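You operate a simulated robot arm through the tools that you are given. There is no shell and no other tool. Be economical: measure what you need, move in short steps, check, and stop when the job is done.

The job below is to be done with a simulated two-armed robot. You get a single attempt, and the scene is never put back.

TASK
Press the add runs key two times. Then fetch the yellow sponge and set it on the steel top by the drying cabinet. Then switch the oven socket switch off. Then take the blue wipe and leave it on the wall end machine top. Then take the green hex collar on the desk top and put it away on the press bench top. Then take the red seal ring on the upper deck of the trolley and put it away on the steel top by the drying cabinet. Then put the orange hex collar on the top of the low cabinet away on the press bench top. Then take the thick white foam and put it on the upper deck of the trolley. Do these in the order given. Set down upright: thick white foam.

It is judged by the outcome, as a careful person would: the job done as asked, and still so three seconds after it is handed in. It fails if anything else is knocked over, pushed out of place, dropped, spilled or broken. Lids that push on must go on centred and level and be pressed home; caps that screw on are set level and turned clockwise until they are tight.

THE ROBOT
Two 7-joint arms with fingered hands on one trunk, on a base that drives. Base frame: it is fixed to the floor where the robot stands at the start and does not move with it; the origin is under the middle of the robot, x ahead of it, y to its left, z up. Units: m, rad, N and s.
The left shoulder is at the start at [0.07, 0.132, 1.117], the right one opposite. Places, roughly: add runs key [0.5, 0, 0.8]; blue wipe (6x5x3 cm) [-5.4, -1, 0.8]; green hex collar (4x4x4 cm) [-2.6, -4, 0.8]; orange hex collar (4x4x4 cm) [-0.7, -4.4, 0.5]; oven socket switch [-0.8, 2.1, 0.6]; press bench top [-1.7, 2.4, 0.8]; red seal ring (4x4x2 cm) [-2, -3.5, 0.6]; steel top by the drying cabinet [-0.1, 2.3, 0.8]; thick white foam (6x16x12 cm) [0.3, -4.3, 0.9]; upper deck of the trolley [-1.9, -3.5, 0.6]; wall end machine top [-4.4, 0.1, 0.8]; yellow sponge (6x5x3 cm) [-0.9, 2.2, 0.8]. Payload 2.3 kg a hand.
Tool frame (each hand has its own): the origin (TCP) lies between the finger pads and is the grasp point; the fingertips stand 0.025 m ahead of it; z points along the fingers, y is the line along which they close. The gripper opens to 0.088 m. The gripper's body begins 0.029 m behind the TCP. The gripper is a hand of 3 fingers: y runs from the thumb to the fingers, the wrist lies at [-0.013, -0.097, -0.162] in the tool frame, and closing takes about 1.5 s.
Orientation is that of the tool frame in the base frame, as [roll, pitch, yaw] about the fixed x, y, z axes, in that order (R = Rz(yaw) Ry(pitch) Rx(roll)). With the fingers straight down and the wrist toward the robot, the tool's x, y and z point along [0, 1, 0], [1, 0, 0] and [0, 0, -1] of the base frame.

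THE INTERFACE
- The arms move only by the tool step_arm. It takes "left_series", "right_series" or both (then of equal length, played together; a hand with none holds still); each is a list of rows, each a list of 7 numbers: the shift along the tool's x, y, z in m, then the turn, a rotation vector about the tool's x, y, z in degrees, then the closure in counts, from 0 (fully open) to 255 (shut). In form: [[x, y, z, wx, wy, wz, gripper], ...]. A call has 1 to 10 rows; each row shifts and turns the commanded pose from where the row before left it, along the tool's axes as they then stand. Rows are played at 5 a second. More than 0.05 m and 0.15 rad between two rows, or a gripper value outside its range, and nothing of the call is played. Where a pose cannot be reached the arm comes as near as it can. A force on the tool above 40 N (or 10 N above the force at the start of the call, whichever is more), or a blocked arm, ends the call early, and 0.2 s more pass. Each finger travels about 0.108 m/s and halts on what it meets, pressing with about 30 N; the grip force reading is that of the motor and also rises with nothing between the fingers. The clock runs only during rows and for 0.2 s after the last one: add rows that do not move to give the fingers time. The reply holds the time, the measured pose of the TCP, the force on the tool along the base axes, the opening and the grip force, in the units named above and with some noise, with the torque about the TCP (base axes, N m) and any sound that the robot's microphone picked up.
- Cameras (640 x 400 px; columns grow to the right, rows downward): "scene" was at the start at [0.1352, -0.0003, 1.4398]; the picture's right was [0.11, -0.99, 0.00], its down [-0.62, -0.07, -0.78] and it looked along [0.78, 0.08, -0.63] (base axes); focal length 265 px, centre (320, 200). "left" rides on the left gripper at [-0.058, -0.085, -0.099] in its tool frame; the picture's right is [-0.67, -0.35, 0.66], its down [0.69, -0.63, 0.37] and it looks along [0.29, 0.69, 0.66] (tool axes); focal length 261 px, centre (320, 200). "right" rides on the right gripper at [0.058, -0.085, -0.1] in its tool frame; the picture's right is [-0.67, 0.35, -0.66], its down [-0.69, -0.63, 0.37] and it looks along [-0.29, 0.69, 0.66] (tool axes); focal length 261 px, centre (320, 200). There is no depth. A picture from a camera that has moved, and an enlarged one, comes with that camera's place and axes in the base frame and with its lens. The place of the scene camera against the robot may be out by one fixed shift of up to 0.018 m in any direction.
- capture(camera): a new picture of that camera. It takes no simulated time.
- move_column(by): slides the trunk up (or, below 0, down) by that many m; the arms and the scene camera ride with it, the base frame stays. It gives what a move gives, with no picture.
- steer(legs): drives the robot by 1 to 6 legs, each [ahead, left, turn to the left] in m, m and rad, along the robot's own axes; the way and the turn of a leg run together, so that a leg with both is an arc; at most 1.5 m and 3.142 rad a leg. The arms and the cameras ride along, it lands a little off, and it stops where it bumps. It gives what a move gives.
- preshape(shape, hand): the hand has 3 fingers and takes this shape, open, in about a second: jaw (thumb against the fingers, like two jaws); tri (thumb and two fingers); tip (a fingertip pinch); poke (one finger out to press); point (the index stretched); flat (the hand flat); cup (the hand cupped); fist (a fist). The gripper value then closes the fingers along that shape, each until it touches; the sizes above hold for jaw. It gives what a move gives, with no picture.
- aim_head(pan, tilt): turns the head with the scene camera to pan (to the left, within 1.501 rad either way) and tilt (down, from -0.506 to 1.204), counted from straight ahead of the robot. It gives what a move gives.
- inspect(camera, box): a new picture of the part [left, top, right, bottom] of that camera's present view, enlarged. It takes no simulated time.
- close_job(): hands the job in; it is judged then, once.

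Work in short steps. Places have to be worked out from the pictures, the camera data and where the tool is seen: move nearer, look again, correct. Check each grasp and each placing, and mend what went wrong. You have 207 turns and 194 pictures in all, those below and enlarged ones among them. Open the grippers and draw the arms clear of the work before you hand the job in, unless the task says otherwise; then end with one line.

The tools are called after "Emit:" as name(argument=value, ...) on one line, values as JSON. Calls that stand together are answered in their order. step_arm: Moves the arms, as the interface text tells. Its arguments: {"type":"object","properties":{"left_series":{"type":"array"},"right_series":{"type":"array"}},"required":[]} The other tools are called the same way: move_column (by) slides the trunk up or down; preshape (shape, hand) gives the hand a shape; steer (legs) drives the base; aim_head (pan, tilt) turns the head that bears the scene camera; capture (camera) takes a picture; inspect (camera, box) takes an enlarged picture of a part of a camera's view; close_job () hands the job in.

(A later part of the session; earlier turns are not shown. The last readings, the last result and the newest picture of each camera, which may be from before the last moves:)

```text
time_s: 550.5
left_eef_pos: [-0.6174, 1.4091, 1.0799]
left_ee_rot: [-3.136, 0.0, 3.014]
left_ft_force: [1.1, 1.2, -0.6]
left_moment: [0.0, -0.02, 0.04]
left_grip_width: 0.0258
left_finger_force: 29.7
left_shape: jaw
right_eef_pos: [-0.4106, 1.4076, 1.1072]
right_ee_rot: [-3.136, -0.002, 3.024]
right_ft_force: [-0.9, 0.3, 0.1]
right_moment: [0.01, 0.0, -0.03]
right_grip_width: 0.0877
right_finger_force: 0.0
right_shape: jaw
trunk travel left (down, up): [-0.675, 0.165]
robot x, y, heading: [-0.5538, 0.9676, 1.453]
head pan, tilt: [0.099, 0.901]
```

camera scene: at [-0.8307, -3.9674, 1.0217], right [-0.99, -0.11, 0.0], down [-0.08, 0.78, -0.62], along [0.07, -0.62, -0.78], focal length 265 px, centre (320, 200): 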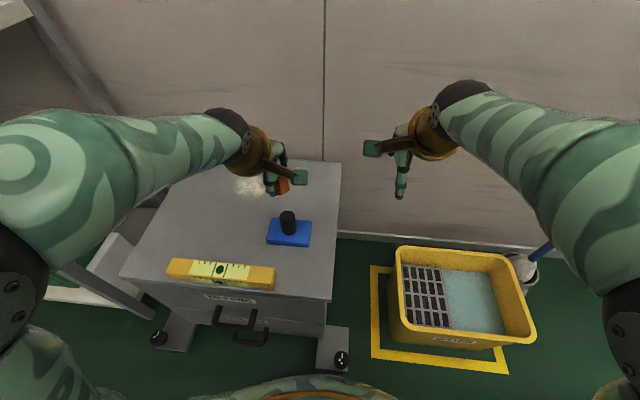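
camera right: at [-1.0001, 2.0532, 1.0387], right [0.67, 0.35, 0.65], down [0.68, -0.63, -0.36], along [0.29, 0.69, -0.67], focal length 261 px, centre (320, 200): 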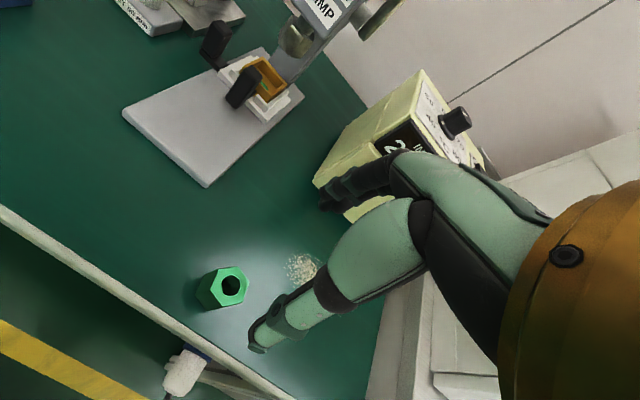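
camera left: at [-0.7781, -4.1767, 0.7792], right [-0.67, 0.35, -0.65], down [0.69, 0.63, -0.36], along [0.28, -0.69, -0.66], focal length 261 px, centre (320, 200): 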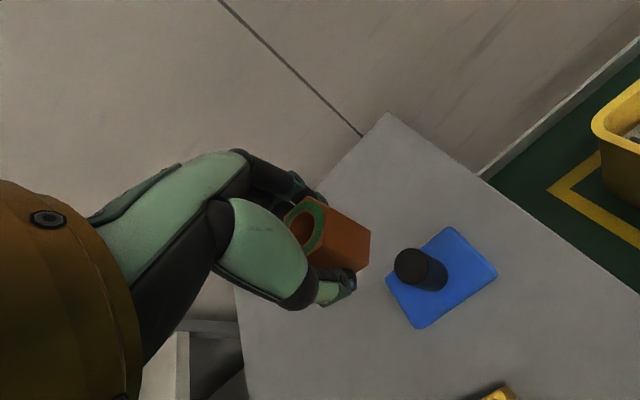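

Correct heading, move to (-0.745, 1.4) and look.

Emit:
steer(legs=[[0, 0, 0.118], [0.43, 0.19, 0]])

Emit:
aim_head(pan=0.1, tilt=0.7)

Emit:
capture(camera="scene")

```text
time_s: 553.9
left_eef_pos: [-0.8616, 1.8295, 1.0803]
left_ee_rot: [-3.138, -0.001, 3.137]
left_ft_force: [-1.0, -0.3, -0.1]
left_moment: [-0.01, 0.0, -0.01]
left_grip_width: 0.0258
left_finger_force: 29.9
left_shape: jaw
right_eef_pos: [-0.6574, 1.8535, 1.1086]
right_ee_rot: [-3.136, -0.004, -3.139]
right_ft_force: [-0.3, -0.2, -0.2]
right_moment: [0.02, -0.02, 0.01]
right_grip_width: 0.0878
right_finger_force: 0.0
right_shape: jaw
trunk travel left (down, up): [-0.675, 0.165]
robot x, y, heading: [-0.7451, 1.4017, 1.572]
head pan, tilt: [0.099, 0.901]
```

```text
time_s: 554.6
left_eef_pos: [-0.864, 1.8307, 1.0796]
left_ee_rot: [-3.135, 0.0, 3.136]
left_ft_force: [-0.2, 0.2, -0.4]
left_moment: [0.01, 0.0, -0.03]
left_grip_width: 0.0259
left_finger_force: 30.0
left_shape: jaw
right_eef_pos: [-0.6573, 1.8561, 1.1081]
right_ee_rot: [-3.136, -0.002, -3.138]
right_ft_force: [0.6, -0.2, 0.1]
right_moment: [-0.02, 0.0, 0.01]
right_grip_width: 0.0877
right_finger_force: 0.0
right_shape: jaw
trunk travel left (down, up): [-0.675, 0.165]
robot x, y, heading: [-0.7485, 1.4056, 1.575]
head pan, tilt: [0.099, 0.7]
```

```text
64 pictures are left
camera scene: at [-0.7569, 1.5273, 1.4376], right [0.99, 0.1, 0.0], down [0.07, -0.64, -0.76], along [-0.08, 0.76, -0.65], focal length 265 px, centre (320, 200)
```

scene: 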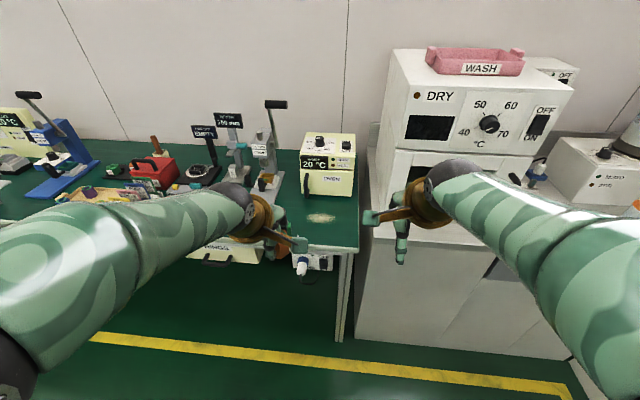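

Drive 0.24 forward; view with the left camera.

Emit:
steer(legs=[[0.24, 0, 0]])

Emit:
step_arm(left_series=[[0, 0.033, 0.03, 0, 0, 0, 255], [0, 0.033, 0.03, 0, 0, 0, 255], [0, 0, 0.04, 0, 0, 0, 255], [0, 0, 0.04, 0, 0, 0, 255], [0, 0, 0.04, 0, 0, 0, 255], [0, 0, 0, 0, 0, 0, 255]])

Emit:
capture(camera="left")

```text
time_s: 556.4
left_eef_pos: [-0.8641, 2.0676, 1.0818]
left_ee_rot: [-3.138, -0.001, 3.14]
left_ft_force: [-1.0, -0.4, -0.6]
left_moment: [-0.01, 0.04, -0.01]
left_grip_width: 0.026
left_finger_force: 30.3
left_shape: jaw
right_eef_pos: [-0.661, 2.0922, 1.1093]
right_ee_rot: [-3.137, -0.002, -3.134]
right_ft_force: [-0.2, -0.4, -0.4]
right_moment: [-0.02, -0.01, -0.02]
right_grip_width: 0.0876
right_finger_force: 0.0
right_shape: jaw
trunk travel left (down, up): [-0.675, 0.165]
robot x, y, heading: [-0.7484, 1.6406, 1.575]
head pan, tilt: [0.099, 0.7]
```

```text
time_s: 557.8
left_eef_pos: [-0.8664, 2.1328, 0.9]
left_ee_rot: [-3.136, 0.002, 3.139]
left_ft_force: [0.6, -0.3, -0.1]
left_moment: [-0.02, 0.0, 0.0]
left_grip_width: 0.0257
left_finger_force: 30.2
left_shape: jaw
right_eef_pos: [-0.6602, 2.0937, 1.1085]
right_ee_rot: [-3.138, -0.002, -3.134]
right_ft_force: [0.1, 1.1, -0.4]
right_moment: [0.0, -0.04, -0.03]
right_grip_width: 0.0878
right_finger_force: 0.1
right_shape: jaw
trunk travel left (down, up): [-0.675, 0.165]
robot x, y, heading: [-0.7449, 1.6419, 1.581]
head pan, tilt: [0.099, 0.7]
```

```text
63 pictures are left
camera left: at [-0.8073, 2.0483, 0.997], right [0.67, -0.35, -0.65], down [-0.69, -0.63, -0.36], along [-0.28, 0.69, -0.66], focal length 261 px, centre (320, 200)
```

left: 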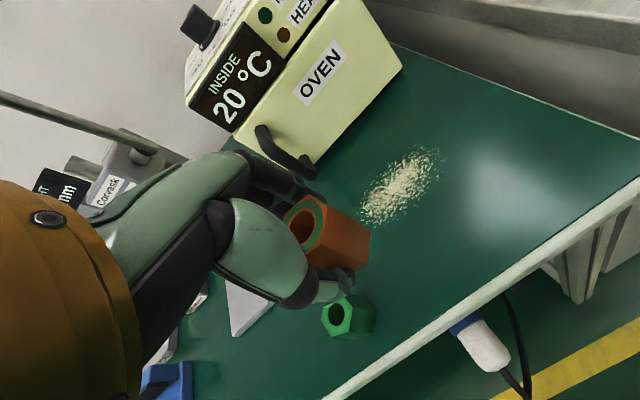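

Green is 7.5 cm away; I shift 2.5 cm to +x, then lower gently.

Emit:
step_arm(left_series=[[-0.026, 0, 0.02, 0, 0, 0, 255], [0, 0, 0.04, 0, 0, 0, 255], [0, 0, 0.025, 0, 0, 0, 255], [0, 0, 0.006, 0, 0, 0, 255], [0, 0, 0.004, 0, 0, 0, 255], [0, 0, 0, 0, 0, 0, 255]])

Emit:
capture(camera="left")

```text
time_s: 559.2
left_eef_pos: [-0.8374, 2.1338, 0.8058]
left_ee_rot: [-3.137, 0.0, 3.137]
left_ft_force: [1.5, 0.4, -0.8]
left_moment: [0.0, -0.03, 0.01]
left_grip_width: 0.0256
left_finger_force: 30.1
left_shape: jaw
right_eef_pos: [-0.6603, 2.0934, 1.1078]
right_ee_rot: [-3.136, -0.001, -3.135]
right_ft_force: [0.3, 0.3, 0.1]
right_moment: [0.0, 0.02, 0.02]
right_grip_width: 0.0877
right_finger_force: 0.1
right_shape: jaw
trunk travel left (down, up): [-0.675, 0.165]
robot x, y, heading: [-0.7455, 1.6375, 1.576]
head pan, tilt: [0.099, 0.7]
```

```text
62 pictures are left
camera left: at [-0.7807, 2.0487, 0.9034], right [0.67, -0.35, -0.65], down [-0.69, -0.63, -0.36], along [-0.28, 0.69, -0.66], focal length 261 px, centre (320, 200)
```

left: 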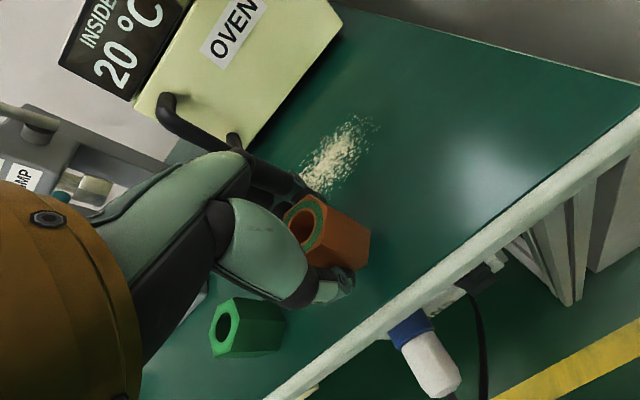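

Emit:
step_arm(left_series=[[0, 0, 0.004, 0, 0, 0, 255], [0, 0, 0.004, 0, 0, 0, 255], [0, 0, 0, 0, 0, 0, 255]])

```text
time_s: 560.0
left_eef_pos: [-0.8399, 2.1336, 0.7976]
left_ee_rot: [-3.137, 0.0, 3.14]
left_ft_force: [-0.3, -0.7, 0.2]
left_moment: [0.01, -0.01, -0.01]
left_grip_width: 0.0256
left_finger_force: 30.3
left_shape: jaw
right_eef_pos: [-0.66, 2.0927, 1.1079]
right_ee_rot: [-3.134, -0.002, -3.134]
right_ft_force: [-0.2, -0.8, -0.2]
right_moment: [0.0, -0.03, 0.0]
right_grip_width: 0.0876
right_finger_force: 0.1
right_shape: jaw
trunk travel left (down, up): [-0.675, 0.165]
robot x, y, heading: [-0.7494, 1.6404, 1.574]
head pan, tilt: [0.099, 0.7]
```

No contact yet; a little further.

Emit:
step_arm(left_series=[[0, 0, 0.003, 0, 0, 0, 255], [0, 0, 0.003, 0, 0, 0, 255], [0, 0, 0.002, 0, 0, 0, 255], [0, 0, 0, 0, 0, 0, 255]])

```text
time_s: 561.0
left_eef_pos: [-0.8396, 2.1342, 0.7885]
left_ee_rot: [-3.135, -0.001, 3.137]
left_ft_force: [-0.1, 0.7, -1.1]
left_moment: [0.0, 0.02, 0.0]
left_grip_width: 0.0256
left_finger_force: 29.7
left_shape: jaw
right_eef_pos: [-0.6607, 2.094, 1.1078]
right_ee_rot: [-3.135, -0.002, -3.133]
right_ft_force: [-0.4, -0.6, 0.2]
right_moment: [0.01, -0.02, 0.0]
right_grip_width: 0.0877
right_finger_force: 0.1
right_shape: jaw
trunk travel left (down, up): [-0.675, 0.165]
robot x, y, heading: [-0.7478, 1.6363, 1.577]
head pan, tilt: [0.099, 0.7]
```

Emit:
inspect(camera="left", box=[200, 160, 440, 320])

```text
2.50 times, centred on (320, 240) of left
camera zoom: at [-0.7814, 2.0491, 0.8872], right [0.67, -0.35, -0.65], down [-0.69, -0.63, -0.36], along [-0.28, 0.69, -0.66], focal length 652 px, centre (320, 100)
```

zoom: 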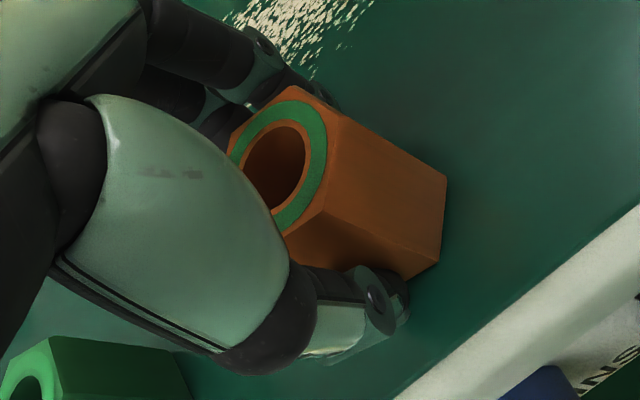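

Near the surface; continue in 3 mm steps until contact.

Emit:
step_arm(left_series=[[0, 0, 0.003, 0, 0, 0, 255], [0, 0, 0.003, 0, 0, 0, 255], [0, 0, 0, 0, 0, 0, 255]])

```text
time_s: 561.8
left_eef_pos: [-0.8396, 2.1339, 0.7863]
left_ee_rot: [3.138, -0.002, 3.141]
left_ft_force: [-2.1, 4.1, 18.2]
left_moment: [0.33, 0.0, 0.03]
left_grip_width: 0.0263
left_finger_force: 29.8
left_shape: jaw
right_eef_pos: [-0.6606, 2.0907, 1.1091]
right_ee_rot: [-3.139, -0.003, -3.134]
right_ft_force: [-0.6, 0.7, -0.3]
right_moment: [-0.01, -0.01, -0.02]
right_grip_width: 0.0877
right_finger_force: 0.0
right_shape: jaw
trunk travel left (down, up): [-0.675, 0.165]
robot x, y, heading: [-0.7482, 1.6428, 1.579]
head pan, tilt: [0.099, 0.7]
```

Contact (18 N). Ease 2 mm up, release, rise.

Emit:
step_arm(left_series=[[0, 0, -0.002, 0, 0, 0, 255], [0, 0, 0, 0, 0, 0, 190], [0, 0, 0, 0, 0, 0, 140], [0, 0, 0, 0, 0, 0, 90], [0, 0, 0, 0, 0, 0, 50], [0, 0, 0, 0, 0, 0, 50], [0, 0, 0, 0, 0, 0, 50], [0, 0, -0.02, 0, 0, 0, 50], [0, 0, -0.045, 0, 0, 0, 50], [0, 0, -0.045, 0, 0, 0, 50]])

Emit:
capture(camera="left")

```text
time_s: 564.0
left_eef_pos: [-0.8381, 2.1339, 0.8951]
left_ee_rot: [-3.136, 0.0, 3.138]
left_ft_force: [0.3, -0.4, 0.1]
left_moment: [-0.02, -0.01, 0.0]
left_grip_width: 0.0707
left_finger_force: 0.1
left_shape: jaw
right_eef_pos: [-0.6607, 2.0937, 1.1092]
right_ee_rot: [-3.136, -0.003, -3.135]
right_ft_force: [0.4, -0.3, 0.0]
right_moment: [-0.04, 0.01, 0.01]
right_grip_width: 0.0877
right_finger_force: 0.0
right_shape: jaw
trunk travel left (down, up): [-0.675, 0.165]
robot x, y, heading: [-0.7475, 1.6437, 1.578]
head pan, tilt: [0.099, 0.7]
```

```text
60 pictures are left
camera left: at [-0.7794, 2.0488, 0.9936], right [0.67, -0.35, -0.65], down [-0.69, -0.63, -0.36], along [-0.28, 0.69, -0.66], focal length 261 px, centre (320, 200)
```

left: 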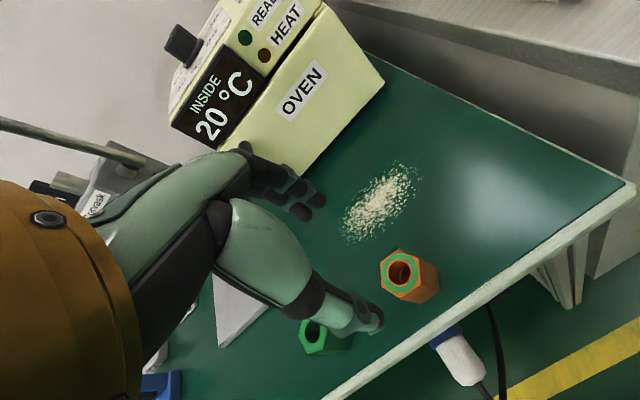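

Both collars stand on the press bench. Last: the white foam. I raise the arm, back off and return south, facing −y near the rack.

Emit:
step_arm(left_series=[[0, -0.02, -0.045, 0, 0, 0, 0], [0, -0.02, -0.045, 0, 0, 0, 0], [0, -0.02, -0.045, 0, 0, 0, 0], [0, -0.02, -0.045, 0, 0, 0, 0]])

Emit:
steer(legs=[[-0.6, -0.25, 0], [-1.45, 0, 0], [-1.45, 0, 0], [-1.1, 0, 0], [0, 0, 3.14]])

Emit:
aim_head(pan=0.35, tilt=0.35)

Emit:
capture(camera="scene")

```text
time_s: 565.0
left_eef_pos: [-0.8396, 2.0552, 1.0743]
left_ee_rot: [-3.138, -0.002, 3.138]
left_ft_force: [0.1, 0.1, -0.3]
left_moment: [-0.02, -0.02, -0.01]
left_grip_width: 0.0876
left_finger_force: 0.1
left_shape: jaw
right_eef_pos: [-0.6614, 2.0921, 1.1087]
right_ee_rot: [-3.139, -0.003, -3.135]
right_ft_force: [0.6, -0.4, 1.0]
right_moment: [0.02, 0.0, -0.01]
right_grip_width: 0.0881
right_finger_force: 0.0
right_shape: jaw
trunk travel left (down, up): [-0.675, 0.165]
robot x, y, heading: [-0.7497, 1.6368, 1.58]
head pan, tilt: [0.099, 0.7]
```

```text
time_s: 594.8
left_eef_pos: [-0.4783, -3.3614, 1.0731]
left_ee_rot: [-3.136, 0.001, 0.007]
left_ft_force: [0.4, -0.4, -0.6]
left_moment: [-0.03, 0.01, 0.01]
left_grip_width: 0.0878
left_finger_force: 0.1
left_shape: jaw
right_eef_pos: [-0.6565, -3.3995, 1.1072]
right_ee_rot: [-3.134, -0.004, 0.015]
right_ft_force: [0.1, -0.2, 0.0]
right_moment: [0.01, -0.04, -0.02]
right_grip_width: 0.0877
right_finger_force: 0.1
right_shape: jaw
trunk travel left (down, up): [-0.675, 0.165]
robot x, y, heading: [-0.5728, -2.9452, -1.555]
head pan, tilt: [0.099, 0.7]
```

```text
time_s: 595.7
left_eef_pos: [-0.4795, -3.3609, 1.0737]
left_ee_rot: [-3.138, 0.001, 0.006]
left_ft_force: [0.2, 2.0, 0.0]
left_moment: [-0.03, 0.02, -0.01]
left_grip_width: 0.0879
left_finger_force: 0.1
left_shape: jaw
right_eef_pos: [-0.6564, -3.4, 1.1088]
right_ee_rot: [-3.136, -0.002, 0.015]
right_ft_force: [-0.4, 0.9, -0.7]
right_moment: [0.01, -0.01, 0.03]
right_grip_width: 0.0879
right_finger_force: 0.1
right_shape: jaw
trunk travel left (down, up): [-0.675, 0.165]
robot x, y, heading: [-0.5743, -2.9465, -1.55]
head pan, tilt: [0.351, 0.351]
```

```text
59 pictures are left
camera scene: at [-0.5399, -3.0925, 1.4691], right [-0.93, -0.36, 0.0], down [-0.12, 0.32, -0.94], along [0.34, -0.88, -0.34], focal length 265 px, centre (320, 200)
```

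scene: 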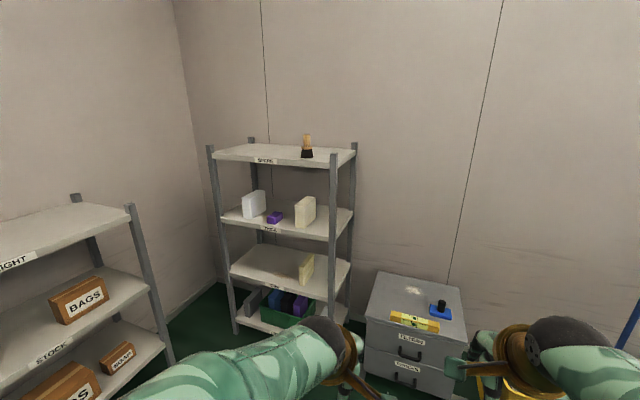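

I zoom on the THICK shelf.

Emit:
inspect(camera="scene", box=[200, 130, 370, 250])

```text
3.33 times, centred on (285, 190) of scene
camera zoom: at [-0.5399, -3.0925, 1.4691], right [-0.93, -0.36, 0.0], down [-0.12, 0.32, -0.94], along [0.34, -0.88, -0.34], focal length 882 px, centre (437, 233)
```

zoom: 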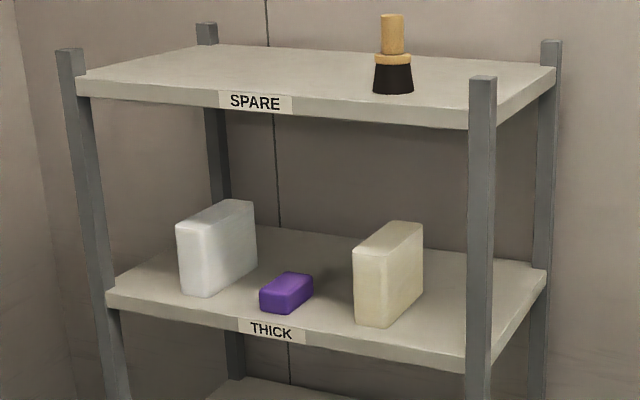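

The foam stands with its 6 cm width facing me, 16 cm deep, 12 tall; shelf clearance needs a horizontal, sideways-closing grasp. I fold the left arm low and close, and turn the right hand to point ahead.

Emit:
step_arm(left_series=[[0, 0, 0.045, 0, 0, 0, 0], [0, 0, 0.045, 0, 0, 0, 0], [0, 0, 0.045, 0, 0, 0, 0], [0, 0, 0.045, 0, 0, 0, 0], [0, 0, 0.045, 0, 0, 0, 0], [0, -0.04, 0, 0, 0, 0, 0], [0, -0.04, 0, 0, 0, 0, 0], [0, -0.04, 0, 0, 0, 0, 0], [0, -0.04, 0, 0, 0, 0, 0], [0, 0, 0, 0, 0, 0, 0]], right_series=[[0, 0, 0, -8.2, 0, 0, 0], [0, 0, 0, -8.2, 0, 0, 0], [0, 0, 0, -8.2, 0, 0, 0], [0, 0, 0, -8.2, 0, 0, 0], [0, 0, 0, -8.2, 0, 0, 0], [0, 0, 0, -8.2, 0, 0, 0], [0, 0, 0, -8.2, 0, 0, 0], [0, 0, 0, -8.2, 0, 0, 0], [0, 0, 0, -8.2, 0, 0, 0], [0, 0, 0, -8.2, 0, 0, 0]])

Emit:
step_arm(right_series=[[0, 0, 0, -8.0, 0, 0, 0], [0, 0, 0, 0, 0, -8.2, 0], [0, 0, 0, 0, 0, -8.2, 0], [0, 0, 0, 0, 0, -8.2, 0], [0, 0, 0, 0, 0, -8.2, 0], [0, 0, 0, 0, 0, -8.2, 0], [0, 0, 0, 0, 0, -8.2, 0], [0, 0, 0, 0, 0, -8.2, 0], [0, 0, 0, 0, 0, -8.2, 0], [0, 0, 0, 0, 0, -8.2, 0]])

Emit:
step_arm(right_series=[[0, 0, 0, 0, 0, -8.2, 0], [0, 0, 0, 0, 0, -8.0, 0], [0, 0, 0, 0, 0, 0, 0]])

Emit:
aim_head(pan=0.0, tilt=0.7)

Emit:
capture(camera="scene")

```text
time_s: 597.9
left_eef_pos: [-0.4898, -3.2113, 0.8355]
left_ee_rot: [-3.136, -0.001, 0.008]
left_ft_force: [0.3, -1.1, 0.4]
left_moment: [-0.01, 0.03, 0.01]
left_grip_width: 0.088
left_finger_force: 0.1
left_shape: jaw
left hand out of reach, approached as far as the arm can: row 9
right_eef_pos: [-0.6664, -3.3972, 1.1017]
right_ee_rot: [1.865, 0.03, -0.026]
right_ft_force: [0.6, -0.2, -0.6]
right_moment: [0.02, 0.04, 0.03]
right_grip_width: 0.0874
right_finger_force: 0.0
right_shape: jaw
right hand out of reach, approached as far as the arm can: row 2, 3
trunk travel left (down, up): [-0.675, 0.165]
robot x, y, heading: [-0.576, -2.9436, -1.558]
head pan, tilt: [0.351, 0.351]
```

```text
time_s: 600.1
left_eef_pos: [-0.4919, -3.2112, 0.837]
left_ee_rot: [-3.136, 0.0, 0.008]
left_ft_force: [1.0, 0.4, -0.1]
left_moment: [0.0, -0.02, 0.01]
left_grip_width: 0.0878
left_finger_force: 0.0
left_shape: jaw
right_eef_pos: [-0.668, -3.3951, 1.1033]
right_ee_rot: [1.738, 0.332, 0.001]
right_ft_force: [1.1, -0.1, 1.3]
right_moment: [0.0, 0.02, -0.02]
right_grip_width: 0.0878
right_finger_force: 0.1
right_shape: jaw
right hand out of reach, approached as far as the arm can: row 1, 3, 4, 5, 6, 7, 8, 9, 10
trunk travel left (down, up): [-0.675, 0.165]
robot x, y, heading: [-0.5726, -2.9501, -1.558]
head pan, tilt: [0.351, 0.351]
```

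```text
time_s: 600.9
left_eef_pos: [-0.4908, -3.212, 0.8368]
left_ee_rot: [-3.136, 0.0, 0.005]
left_ft_force: [-0.4, -0.2, -0.4]
left_moment: [0.01, -0.01, 0.0]
left_grip_width: 0.0877
left_finger_force: 0.0
left_shape: jaw
right_eef_pos: [-0.6678, -3.3961, 1.1036]
right_ee_rot: [1.738, 0.333, 0.002]
right_ft_force: [-0.1, 0.3, 0.3]
right_moment: [0.0, 0.04, 0.0]
right_grip_width: 0.0875
right_finger_force: 0.1
right_shape: jaw
right hand out of reach, approached as far as the arm can: row 1, 2
trunk travel left (down, up): [-0.675, 0.165]
robot x, y, heading: [-0.5697, -2.9431, -1.553]
head pan, tilt: [0.351, 0.351]
```

```text
time_s: 601.7
left_eef_pos: [-0.4921, -3.2119, 0.8364]
left_ee_rot: [-3.136, 0.001, 0.009]
left_ft_force: [0.1, 0.2, -0.2]
left_moment: [0.0, 0.0, 0.01]
left_grip_width: 0.0881
left_finger_force: 0.0
left_shape: jaw
right_eef_pos: [-0.6677, -3.3953, 1.1036]
right_ee_rot: [1.736, 0.331, 0.0]
right_ft_force: [-0.1, -0.3, 0.0]
right_moment: [0.04, 0.04, -0.05]
right_grip_width: 0.0874
right_finger_force: 0.1
right_shape: jaw
trunk travel left (down, up): [-0.675, 0.165]
robot x, y, heading: [-0.5688, -2.9496, -1.554]
head pan, tilt: [0.0, 0.7]
```

```text
57 pictures are left
camera scene: at [-0.5717, -3.0905, 1.4378], right [-1.0, -0.02, 0.0], down [-0.01, 0.64, -0.77], along [0.01, -0.77, -0.64], focal length 265 px, centre (320, 200)
```

scene: 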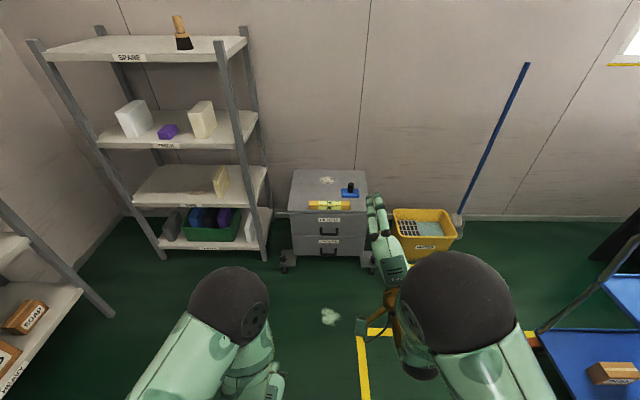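

The outward roll is beyond the right wrist's limit; the mirror-feasible option is the left hand with its wrist inward. I unroll the right hand.

Emit:
step_arm(right_series=[[0, 0, 0, 0, 0, 8, 0], [0, 0, 0, 0, 0, 8, 0], [0, 0, 0, 0, 0, 3, 0], [0, 0, 0, 0, 0, 0, 0]])

```text
time_s: 602.7
left_eef_pos: [-0.4919, -3.2125, 0.8368]
left_ee_rot: [-3.136, 0.0, 0.006]
left_ft_force: [-0.1, 0.8, -0.2]
left_moment: [0.0, 0.01, 0.01]
left_grip_width: 0.0878
left_finger_force: 0.0
left_shape: jaw
right_eef_pos: [-0.6596, -3.4045, 1.1116]
right_ee_rot: [1.728, 0.015, -0.04]
right_ft_force: [-1.2, -0.1, 0.1]
right_moment: [0.01, -0.02, -0.01]
right_grip_width: 0.0879
right_finger_force: 0.0
right_shape: jaw
right hand out of reach, approached as far as the arm can: row 2, 3
trunk travel left (down, up): [-0.675, 0.165]
robot x, y, heading: [-0.5736, -2.9442, -1.552]
head pan, tilt: [0.0, 0.7]
```

Command follows the measured pose. I turn the right hand back down while bringing the left up and forward.

Emit:
step_arm(right_series=[[0, 0, 0, 8.1, 0, 0, 0], [0, 0, 0, 8.1, 0, 0, 0], [0, 0, 0, 8.1, 0, 0, 0], [0, 0, 0, 8.1, 0, 0, 0], [0, 0, 0, 8.1, 0, 0, 0], [0, 0, 0, 8.1, 0, 0, 0], [0, 0, 0, 8.1, 0, 0, 0], [0, 0, 0, 8.1, 0, 0, 0], [0, 0, 0, 8.1, 0, 0, 0], [0, 0, 0, 8.1, 0, 0, 0]], left_series=[[0, 0.045, 0, 0, 0, 0, 0], [0, 0.045, 0, 0, 0, 0, 0], [0, 0.045, 0, 0, 0, 0, 0], [0, 0, -0.045, 0, 0, 0, 0], [0, 0, -0.045, 0, 0, 0, 0], [0, 0, -0.045, 0, 0, 0, 0], [0, 0.04, 0, 0, 0, 0, 0], [0, 0, 0, 0, 0, 0, 0], [0, 0, 0, 0, 0, 0, 0], [0, 0, 0, 0, 0, 0, 0]])

Emit:
step_arm(left_series=[[0, 0, 0, -8.2, 0, 0, 0], [0, 0, 0, -8.2, 0, 0, 0], [0, 0, 0, -8.2, 0, 0, 0], [0, 0, 0, -8.2, 0, 0, 0], [0, 0, 0, -8.2, 0, 0, 0], [0, 0, 0, -8.2, 0, 0, 0], [0, 0, 0, -8.2, 0, 0, 0], [0, 0, 0, -8.2, 0, 0, 0], [0, 0, 0, -8.2, 0, 0, 0], [0, 0, 0, -8.2, 0, 0, 0]], right_series=[[0, 0, 0.045, 0, 0, 0, 0], [0, 0, 0.045, 0, 0, 0, 0], [0, 0, 0.045, 0, 0, 0, 0], [0, 0, 0.045, 0, 0, 0, 0], [0, 0, 0.045, 0, 0, 0, 0], [0, 0, 0.03, 0, 0, 0, 0], [0, -0.04, 0, 0, 0, 0, 0], [0, -0.04, 0, 0, 0, 0, 0], [0, -0.04, 0, 0, 0, 0, 0], [0, -0.04, 0, 0, 0, 0, 0]])

Emit:
step_arm(left_series=[[0, 0, 0, -8.0, 0, 0, 0], [0, 0, 0, 0, 0, -8.2, 0], [0, 0, 0, 0, 0, -8.2, 0], [0, 0, 0, 0, 0, -8.2, 0], [0, 0, 0, 0, 0, -8.2, 0], [0, 0, 0, 0, 0, -8.2, 0], [0, 0, 0, 0, 0, -8.2, 0], [0, 0, 0, 0, 0, -8.2, 0], [0, 0, 0, 0, 0, -8.2, 0], [0, 0, 0, 0, 0, -8.2, 0]])

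```text
time_s: 604.9
left_eef_pos: [-0.4875, -3.3873, 0.9704]
left_ee_rot: [-3.133, 0.005, 0.011]
left_ft_force: [0.2, 0.0, -1.6]
left_moment: [0.02, 0.01, 0.0]
left_grip_width: 0.0877
left_finger_force: 0.1
left_shape: jaw
right_eef_pos: [-0.6601, -3.4063, 1.1108]
right_ee_rot: [3.14, 0.014, -0.04]
right_ft_force: [-0.2, 0.0, 0.7]
right_moment: [0.01, -0.03, 0.04]
right_grip_width: 0.0878
right_finger_force: 0.1
right_shape: jaw
trunk travel left (down, up): [-0.675, 0.165]
robot x, y, heading: [-0.5741, -2.9456, -1.553]
head pan, tilt: [0.0, 0.7]
```

```text
time_s: 607.1
left_eef_pos: [-0.4899, -3.4347, 0.9735]
left_ee_rot: [1.715, -0.001, 0.006]
left_ft_force: [0.2, -0.4, -0.2]
left_moment: [0.01, 0.05, 0.0]
left_grip_width: 0.088
left_finger_force: 0.0
left_shape: jaw
left hand out of reach, approached as far as the arm can: row 9, 10
right_eef_pos: [-0.6568, -3.2438, 0.8555]
right_ee_rot: [3.139, 0.016, -0.041]
right_ft_force: [0.1, 0.1, -0.3]
right_moment: [0.01, -0.02, -0.03]
right_grip_width: 0.0881
right_finger_force: 0.0
right_shape: jaw
trunk travel left (down, up): [-0.675, 0.165]
robot x, y, heading: [-0.5733, -2.9444, -1.553]
head pan, tilt: [0.0, 0.7]
```

```text
time_s: 609.3
left_eef_pos: [-0.4902, -3.4475, 0.9726]
left_ee_rot: [1.593, 1.289, 0.028]
left_ft_force: [0.1, -0.3, 0.0]
left_moment: [0.01, 0.0, 0.03]
left_grip_width: 0.0878
left_finger_force: 0.0
left_shape: jaw
left hand out of reach, approached as far as the arm can: row 1
right_eef_pos: [-0.6576, -3.2447, 0.8545]
right_ee_rot: [3.138, 0.016, -0.041]
right_ft_force: [-0.1, -0.8, 0.6]
right_moment: [-0.01, -0.02, 0.01]
right_grip_width: 0.0879
right_finger_force: 0.0
right_shape: jaw
trunk travel left (down, up): [-0.675, 0.165]
robot x, y, heading: [-0.5753, -2.944, -1.554]
head pan, tilt: [0.0, 0.7]
```

The left hand rolls fine. Finish the roll and check the view.

Emit:
step_arm(left_series=[[0, 0, 0, 0, 0, -8.2, 0], [0, 0, 0, 0, 0, -8.0, 0], [0, 0, 0, 0, 0, 0, 0]])

Emit:
capture(camera="left")

```text
time_s: 610.1
left_eef_pos: [-0.4894, -3.4484, 0.9724]
left_ee_rot: [-2.968, 1.566, 1.75]
left_ft_force: [0.0, 0.2, -1.4]
left_moment: [0.0, -0.01, 0.01]
left_grip_width: 0.0878
left_finger_force: 0.1
left_shape: jaw
right_eef_pos: [-0.6576, -3.2434, 0.8556]
right_ee_rot: [3.14, 0.015, -0.041]
right_ft_force: [-0.3, 0.2, 0.0]
right_moment: [0.01, 0.0, -0.01]
right_grip_width: 0.0881
right_finger_force: 0.1
right_shape: jaw
trunk travel left (down, up): [-0.675, 0.165]
robot x, y, heading: [-0.5725, -2.9451, -1.555]
head pan, tilt: [0.0, 0.7]
```

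```text
56 pictures are left
camera left: at [-0.575, -3.3499, 1.0298], right [-0.34, -0.66, 0.67], down [-0.63, -0.37, -0.69], along [0.7, -0.65, -0.29], focal length 261 px, centre (320, 200)
```

left: 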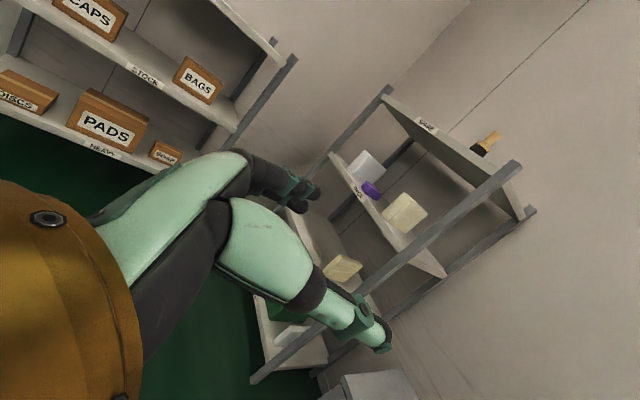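

Orientation is right (fingers ahead, closing sideways). I drive to (-0.05,-3.4) and look at the foam and my elbow clearance.

Emit:
steer(legs=[[0.4, 0.52, -0.016]])

Emit:
aim_head(pan=0.5, tilt=0.5)

Emit:
capture(camera="scene")

Emit:
capture(camera="left")

```text
time_s: 613.7
left_eef_pos: [0.0276, -3.8431, 0.9723]
left_ee_rot: [2.781, 1.564, 1.204]
left_ft_force: [-0.7, 0.0, 0.5]
left_moment: [-0.04, -0.01, -0.01]
left_grip_width: 0.0877
left_finger_force: 0.0
left_shape: jaw
right_eef_pos: [-0.1369, -3.639, 0.8563]
right_ee_rot: [3.139, 0.012, -0.053]
right_ft_force: [-0.6, -0.5, 0.1]
right_moment: [-0.02, -0.01, -0.03]
right_grip_width: 0.0879
right_finger_force: 0.1
right_shape: jaw
trunk travel left (down, up): [-0.675, 0.165]
robot x, y, heading: [-0.0475, -3.3383, -1.571]
head pan, tilt: [0.0, 0.7]
```

```text
time_s: 614.7
left_eef_pos: [0.029, -3.8438, 0.9726]
left_ee_rot: [-2.843, 1.566, 1.862]
left_ft_force: [-0.2, 0.2, -0.3]
left_moment: [-0.01, 0.0, -0.02]
left_grip_width: 0.0876
left_finger_force: 0.1
left_shape: jaw
right_eef_pos: [-0.1362, -3.6384, 0.8548]
right_ee_rot: [3.14, 0.016, -0.054]
right_ft_force: [-0.3, 0.2, 0.3]
right_moment: [-0.01, 0.0, -0.01]
right_grip_width: 0.0879
right_finger_force: 0.1
right_shape: jaw
trunk travel left (down, up): [-0.675, 0.165]
robot x, y, heading: [-0.0431, -3.3423, -1.568]
head pan, tilt: [0.499, 0.499]
```

```text
55 pictures are left
camera scene: at [-0.0048, -3.481, 1.4554], right [-0.88, -0.48, 0.0], down [-0.23, 0.42, -0.88], along [0.42, -0.77, -0.48], focal length 265 px, centre (320, 200)
```

scene: 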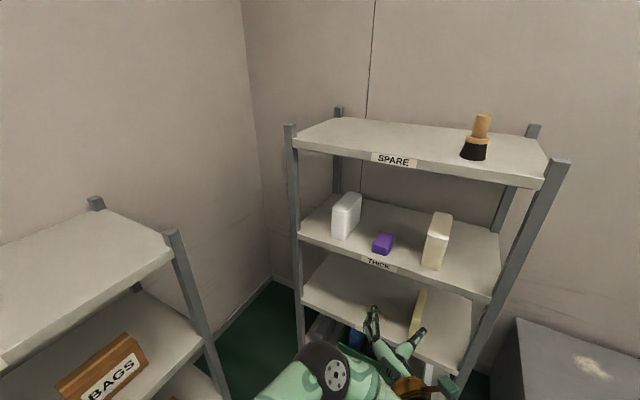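

```text
54 pictures are left
camera left: at [-0.0551, -3.7453, 1.0297], right [-0.35, -0.66, 0.67], down [-0.63, -0.36, -0.69], along [0.69, -0.66, -0.29], focal length 261 px, centre (320, 200)
```

left: 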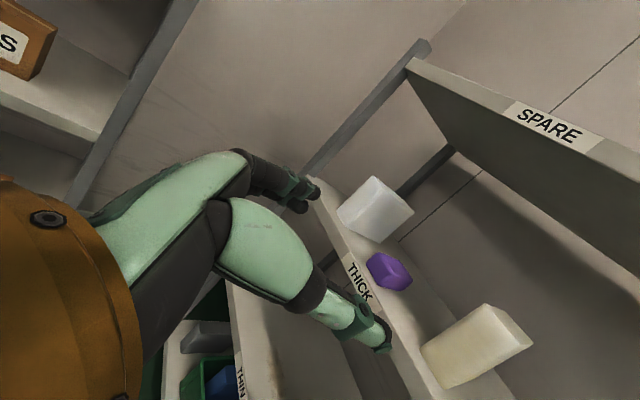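

I zoom on the foam from both cameras for triangulation.

Emit:
inspect(camera="scene", box=[280, 150, 480, 290])

Emit:
inspect(camera="left", box=[280, 140, 480, 280])

```text
2.86 times, centred on (380, 220) of scene
camera zoom: at [-0.0048, -3.481, 1.4554], right [-0.88, -0.48, 0.0], down [-0.23, 0.42, -0.88], along [0.42, -0.77, -0.48], focal length 756 px, centre (149, 143)
```

zoom: 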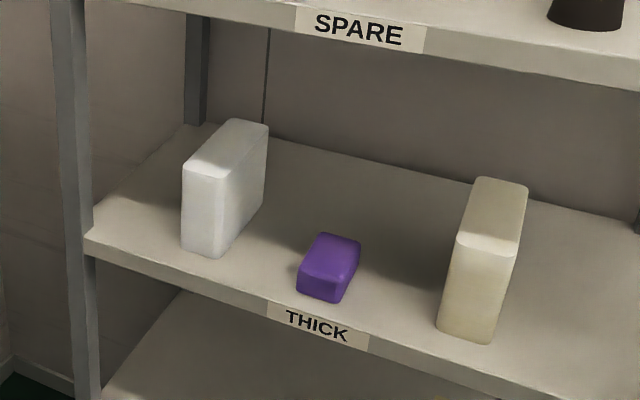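

```text
2.86 times, centred on (380, 210) of left
camera zoom: at [-0.0551, -3.7453, 1.0297], right [-0.35, -0.66, 0.67], down [-0.63, -0.36, -0.69], along [0.69, -0.66, -0.29], focal length 745 px, centre (149, 171)
```

zoom: 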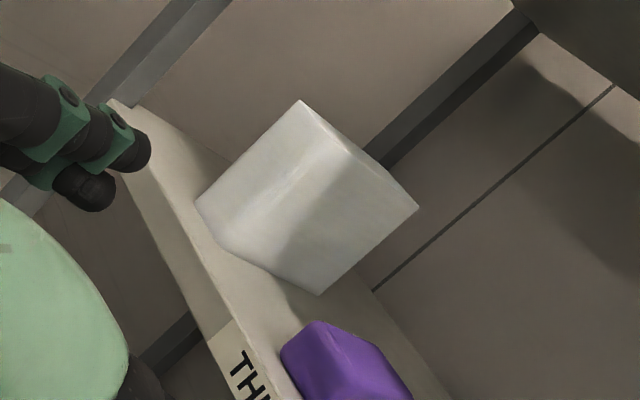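

Foam centre ≈(0.345,-4.33), top ≈0.96. I drive to (0.27,-3.62), stopping with fingertips short of the rack.

Emit:
steer(legs=[[0.0, 0.31, 0], [0.26, 0, 0]])

Emit:
aim_head(pan=0.1, tilt=0.7)

Emit:
capture(camera="scene")

Emit:
capture(camera="left")

```text
time_s: 618.2
left_eef_pos: [0.3369, -4.1022, 0.9733]
left_ee_rot: [2.669, 1.567, 1.089]
left_ft_force: [0.2, -0.4, 0.2]
left_moment: [-0.01, 0.02, 0.03]
left_grip_width: 0.0876
left_finger_force: 0.1
left_shape: jaw
right_eef_pos: [0.1719, -3.896, 0.8573]
right_ee_rot: [3.14, 0.017, -0.057]
right_ft_force: [0.1, 0.2, -0.7]
right_moment: [0.0, 0.01, 0.0]
right_grip_width: 0.0878
right_finger_force: 0.0
right_shape: jaw
trunk travel left (down, up): [-0.675, 0.165]
robot x, y, heading: [0.2605, -3.6038, -1.572]
head pan, tilt: [0.499, 0.499]
```

```text
time_s: 619.1
left_eef_pos: [0.3372, -4.1035, 0.9711]
left_ee_rot: [3.075, 1.565, 1.496]
left_ft_force: [-0.3, -0.1, 1.1]
left_moment: [0.0, 0.02, 0.01]
left_grip_width: 0.0877
left_finger_force: 0.1
left_shape: jaw
right_eef_pos: [0.1717, -3.8965, 0.8549]
right_ee_rot: [3.141, 0.017, -0.056]
right_ft_force: [0.4, -0.5, -0.2]
right_moment: [-0.02, 0.0, 0.0]
right_grip_width: 0.0875
right_finger_force: 0.0
right_shape: jaw
trunk travel left (down, up): [-0.675, 0.165]
robot x, y, heading: [0.2626, -3.5999, -1.574]
head pan, tilt: [0.099, 0.7]
```

```text
51 pictures are left
camera scene: at [0.2694, -3.7445, 1.4378], right [-0.99, -0.1, 0.0], down [-0.07, 0.64, -0.77], along [0.08, -0.76, -0.64], focal length 265 px, centre (320, 200)
```

scene: 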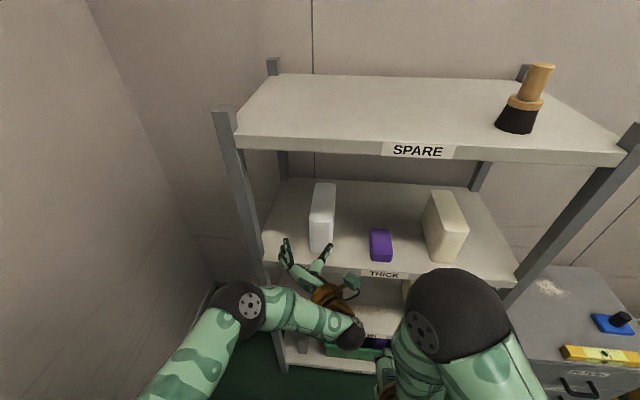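

```text
50 pictures are left
camera left: at [0.2536, -4.004, 1.0297], right [-0.35, -0.66, 0.67], down [-0.63, -0.36, -0.69], along [0.69, -0.66, -0.29], focal length 261 px, centre (320, 200)
```

left: 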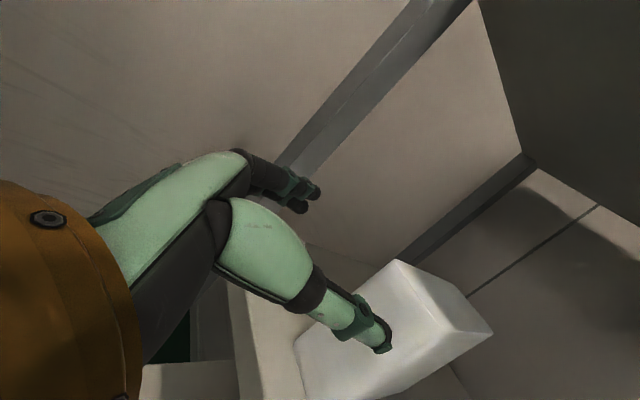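

Foam centre ≈(0.337,-4.30), front y≈-4.22; my x is aligned but I'm above it. I lower 7 cm and look.

Emit:
step_arm(left_series=[[0.035, 0, 0, 0, 0, 0, 0], [0.033, 0, 0, 0, 0, 0, 0], [0, 0, 0, 0, 0, 0, 0]])

Emit:
capture(camera="left")

Emit:
inspect(camera="scene", box=[220, 160, 460, 320])

```text
time_s: 619.9
left_eef_pos: [0.3365, -4.1008, 0.9022]
left_ee_rot: [-2.948, 1.566, 1.757]
left_ft_force: [-0.2, -0.2, -0.6]
left_moment: [-0.01, 0.0, 0.02]
left_grip_width: 0.0878
left_finger_force: 0.1
left_shape: jaw
right_eef_pos: [0.173, -3.8977, 0.8546]
right_ee_rot: [3.139, 0.014, -0.057]
right_ft_force: [0.0, -0.3, 0.2]
right_moment: [-0.01, 0.0, 0.02]
right_grip_width: 0.0879
right_finger_force: 0.0
right_shape: jaw
trunk travel left (down, up): [-0.675, 0.165]
robot x, y, heading: [0.2596, -3.5981, -1.568]
head pan, tilt: [0.099, 0.7]
```

```text
49 pictures are left
camera left: at [0.2538, -4.0017, 0.96], right [-0.35, -0.66, 0.67], down [-0.63, -0.36, -0.69], along [0.69, -0.66, -0.29], focal length 261 px, centre (320, 200)
```

left: 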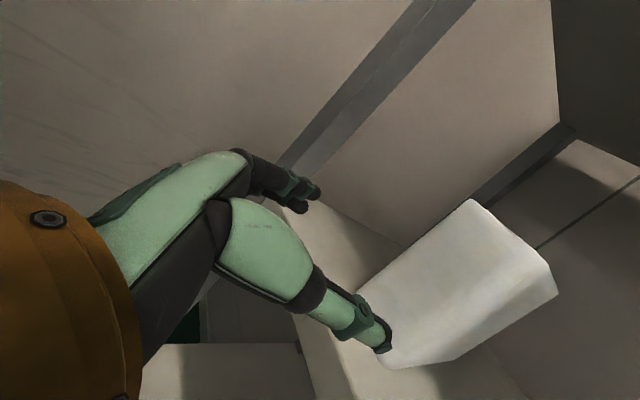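

```text
2.50 times, centred on (340, 240) of scene
camera zoom: at [0.2693, -3.7443, 1.4378], right [-0.99, -0.1, 0.0], down [-0.06, 0.64, -0.76], along [0.08, -0.76, -0.64], focal length 662 px, centre (270, 100)
```

zoom: 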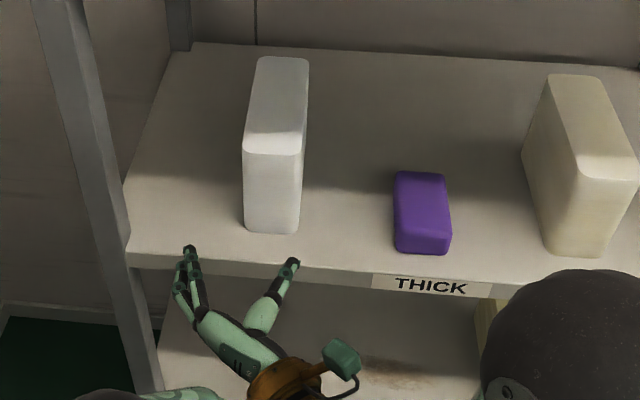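

Centre x ≈0.329 and front y≈-4.22. I shift 8 mm toward −x, then creep the base forward 0.11 so the fingers straddle the foam.

Emit:
step_arm(left_series=[[0, -0.008, 0, 0, 0, 0, 0], [0, 0, 0, 0, 0, 0, 0]])

Emit:
steer(legs=[[0.09, 0, 0]])

Emit:
capture(camera="left")

Emit:
inspect(camera="scene", box=[220, 160, 460, 320])

```text
time_s: 620.5
left_eef_pos: [0.3276, -4.1015, 0.9033]
left_ee_rot: [3.042, 1.565, 1.462]
left_ft_force: [-0.3, 0.6, -0.1]
left_moment: [0.0, 0.04, 0.03]
left_grip_width: 0.0878
left_finger_force: 0.1
left_shape: jaw
right_eef_pos: [0.1726, -3.8978, 0.8547]
right_ee_rot: [3.139, 0.016, -0.055]
right_ft_force: [-0.4, -1.2, 1.1]
right_moment: [0.0, 0.01, -0.01]
right_grip_width: 0.0879
right_finger_force: 0.1
right_shape: jaw
trunk travel left (down, up): [-0.675, 0.165]
robot x, y, heading: [0.2613, -3.598, -1.573]
head pan, tilt: [0.099, 0.7]
```

```text
time_s: 621.6
left_eef_pos: [0.3294, -4.1887, 0.9033]
left_ee_rot: [3.087, 1.569, 1.507]
left_ft_force: [0.1, 0.3, 0.9]
left_moment: [-0.03, 0.03, -0.02]
left_grip_width: 0.0881
left_finger_force: 0.1
left_shape: jaw
right_eef_pos: [0.1732, -3.9861, 0.8562]
right_ee_rot: [3.138, 0.015, -0.055]
right_ft_force: [-0.8, -1.2, -0.5]
right_moment: [0.01, 0.02, -0.03]
right_grip_width: 0.0877
right_finger_force: 0.0
right_shape: jaw
trunk travel left (down, up): [-0.675, 0.165]
robot x, y, heading: [0.2617, -3.6886, -1.569]
head pan, tilt: [0.099, 0.7]
```

```text
47 pictures are left
camera left: at [0.246, -4.0899, 0.9615], right [-0.35, -0.66, 0.67], down [-0.63, -0.36, -0.69], along [0.69, -0.67, -0.29], focal length 261 px, centre (320, 200)
```

left: 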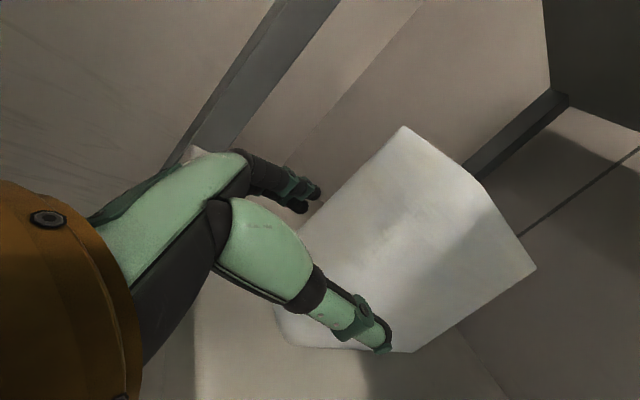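

```text
2.50 times, centred on (340, 240) of scene
camera zoom: at [0.2694, -3.8312, 1.438], right [-0.99, -0.1, 0.0], down [-0.06, 0.64, -0.77], along [0.08, -0.76, -0.64], focal length 662 px, centre (270, 100)
```

zoom: 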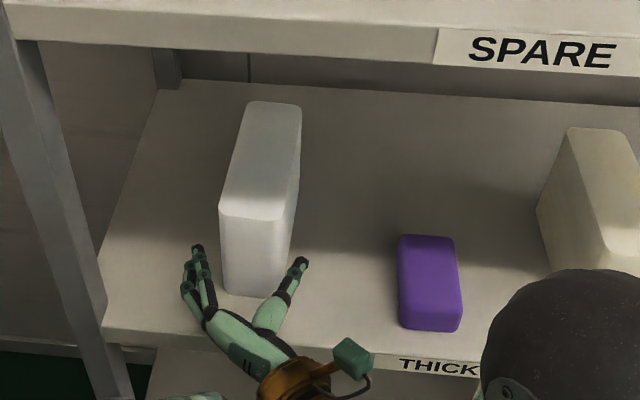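

The fingers straddle the foam symmetrically. Advance 0.05 with the base and 0.03 with the arm, then close.

Emit:
steer(legs=[[0.05, 0, 0]])

Emit:
step_arm(left_series=[[0, 0, 0.015, 0, 0, 0, 0], [0, 0, 0.015, 0, 0, 0, 0], [0, 0, 0, 0, 0, 0, 0]])

Emit:
inspect(camera="scene", box=[220, 160, 460, 320])

```text
time_s: 622.5
left_eef_pos: [0.3302, -4.238, 0.9038]
left_ee_rot: [3.138, 1.566, 1.558]
left_ft_force: [0.1, 0.6, -0.3]
left_moment: [-0.05, 0.01, 0.03]
left_grip_width: 0.0879
left_finger_force: 0.1
left_shape: jaw
right_eef_pos: [0.1729, -4.0345, 0.8552]
right_ee_rot: [3.139, 0.017, -0.058]
right_ft_force: [-0.8, -0.7, 0.0]
right_moment: [-0.04, 0.0, 0.02]
right_grip_width: 0.0879
right_finger_force: 0.1
right_shape: jaw
trunk travel left (down, up): [-0.675, 0.165]
robot x, y, heading: [0.2611, -3.7387, -1.57]
head pan, tilt: [0.099, 0.7]
```

```text
time_s: 623.3
left_eef_pos: [0.3287, -4.2715, 0.9028]
left_ee_rot: [3.048, 1.563, 1.469]
left_ft_force: [-1.0, 0.6, -1.3]
left_moment: [-0.01, 0.0, -0.03]
left_grip_width: 0.0878
left_finger_force: 0.0
left_shape: jaw
right_eef_pos: [0.1732, -4.036, 0.8553]
right_ee_rot: [3.141, 0.015, -0.057]
right_ft_force: [1.4, -0.6, -0.2]
right_moment: [0.0, -0.02, 0.0]
right_grip_width: 0.0875
right_finger_force: 0.0
right_shape: jaw
trunk travel left (down, up): [-0.675, 0.165]
robot x, y, heading: [0.261, -3.7392, -1.571]
head pan, tilt: [0.099, 0.7]
```

```text
2.50 times, centred on (340, 240) of scene
camera zoom: at [0.2693, -3.883, 1.4377], right [-1.0, -0.1, 0.0], down [-0.06, 0.64, -0.76], along [0.08, -0.76, -0.64], focal length 662 px, centre (270, 100)
```

zoom: 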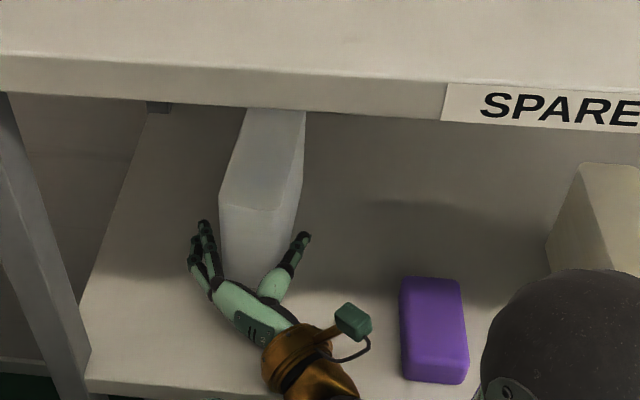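

Good straddle about 5 cm deep. I close the grip.

Emit:
step_arm(left_series=[[0, 0, 0, 0, 0, 0, 60], [0, 0, 0, 0, 0, 0, 110], [0, 0, 0, 0, 0, 0, 160], [0, 0, 0, 0, 0, 0, 220], [0, 0, 0, 0, 0, 0, 255], [0, 0, 0, 0, 0, 0, 255], [0, 0, 0, 0, 0, 0, 255]])

Emit:
inspect(camera="scene", box=[220, 160, 460, 320])

Emit:
capture(camera="left")

```text
time_s: 624.9
left_eef_pos: [0.3291, -4.2697, 0.9033]
left_ee_rot: [-3.088, 1.563, 1.617]
left_ft_force: [-0.6, 0.1, -0.1]
left_moment: [-0.01, -0.02, -0.01]
left_grip_width: 0.0541
left_finger_force: 30.4
left_shape: jaw
right_eef_pos: [0.173, -4.0352, 0.8541]
right_ee_rot: [3.139, 0.015, -0.058]
right_ft_force: [0.2, 0.1, 0.2]
right_moment: [0.0, 0.02, -0.04]
right_grip_width: 0.0876
right_finger_force: 0.1
right_shape: jaw
trunk travel left (down, up): [-0.675, 0.165]
robot x, y, heading: [0.2632, -3.7384, -1.574]
head pan, tilt: [0.099, 0.7]
```

```text
2.50 times, centred on (340, 240) of scene
camera zoom: at [0.2692, -3.883, 1.4377], right [-1.0, -0.1, 0.0], down [-0.06, 0.64, -0.76], along [0.08, -0.76, -0.64], focal length 662 px, centre (270, 100)
```

zoom: 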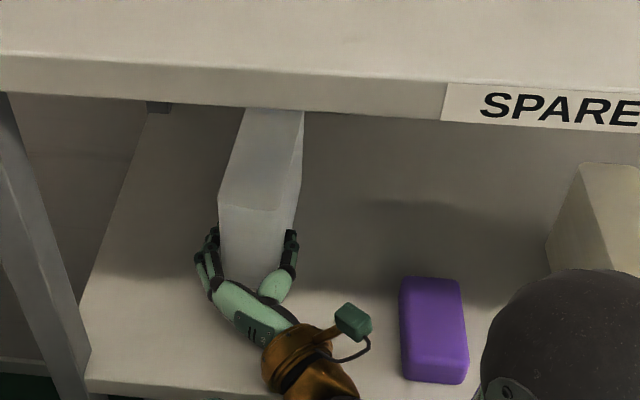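

```text
43 pictures are left
camera left: at [0.245, -4.1717, 0.9607], right [-0.35, -0.66, 0.67], down [-0.63, -0.36, -0.69], along [0.69, -0.67, -0.29], focal length 261 px, centre (320, 200)
```

left: 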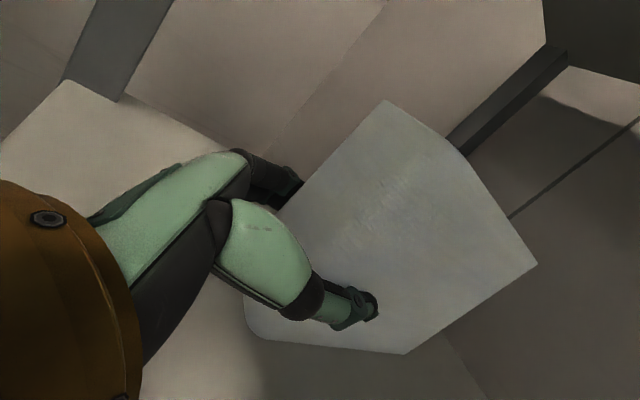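

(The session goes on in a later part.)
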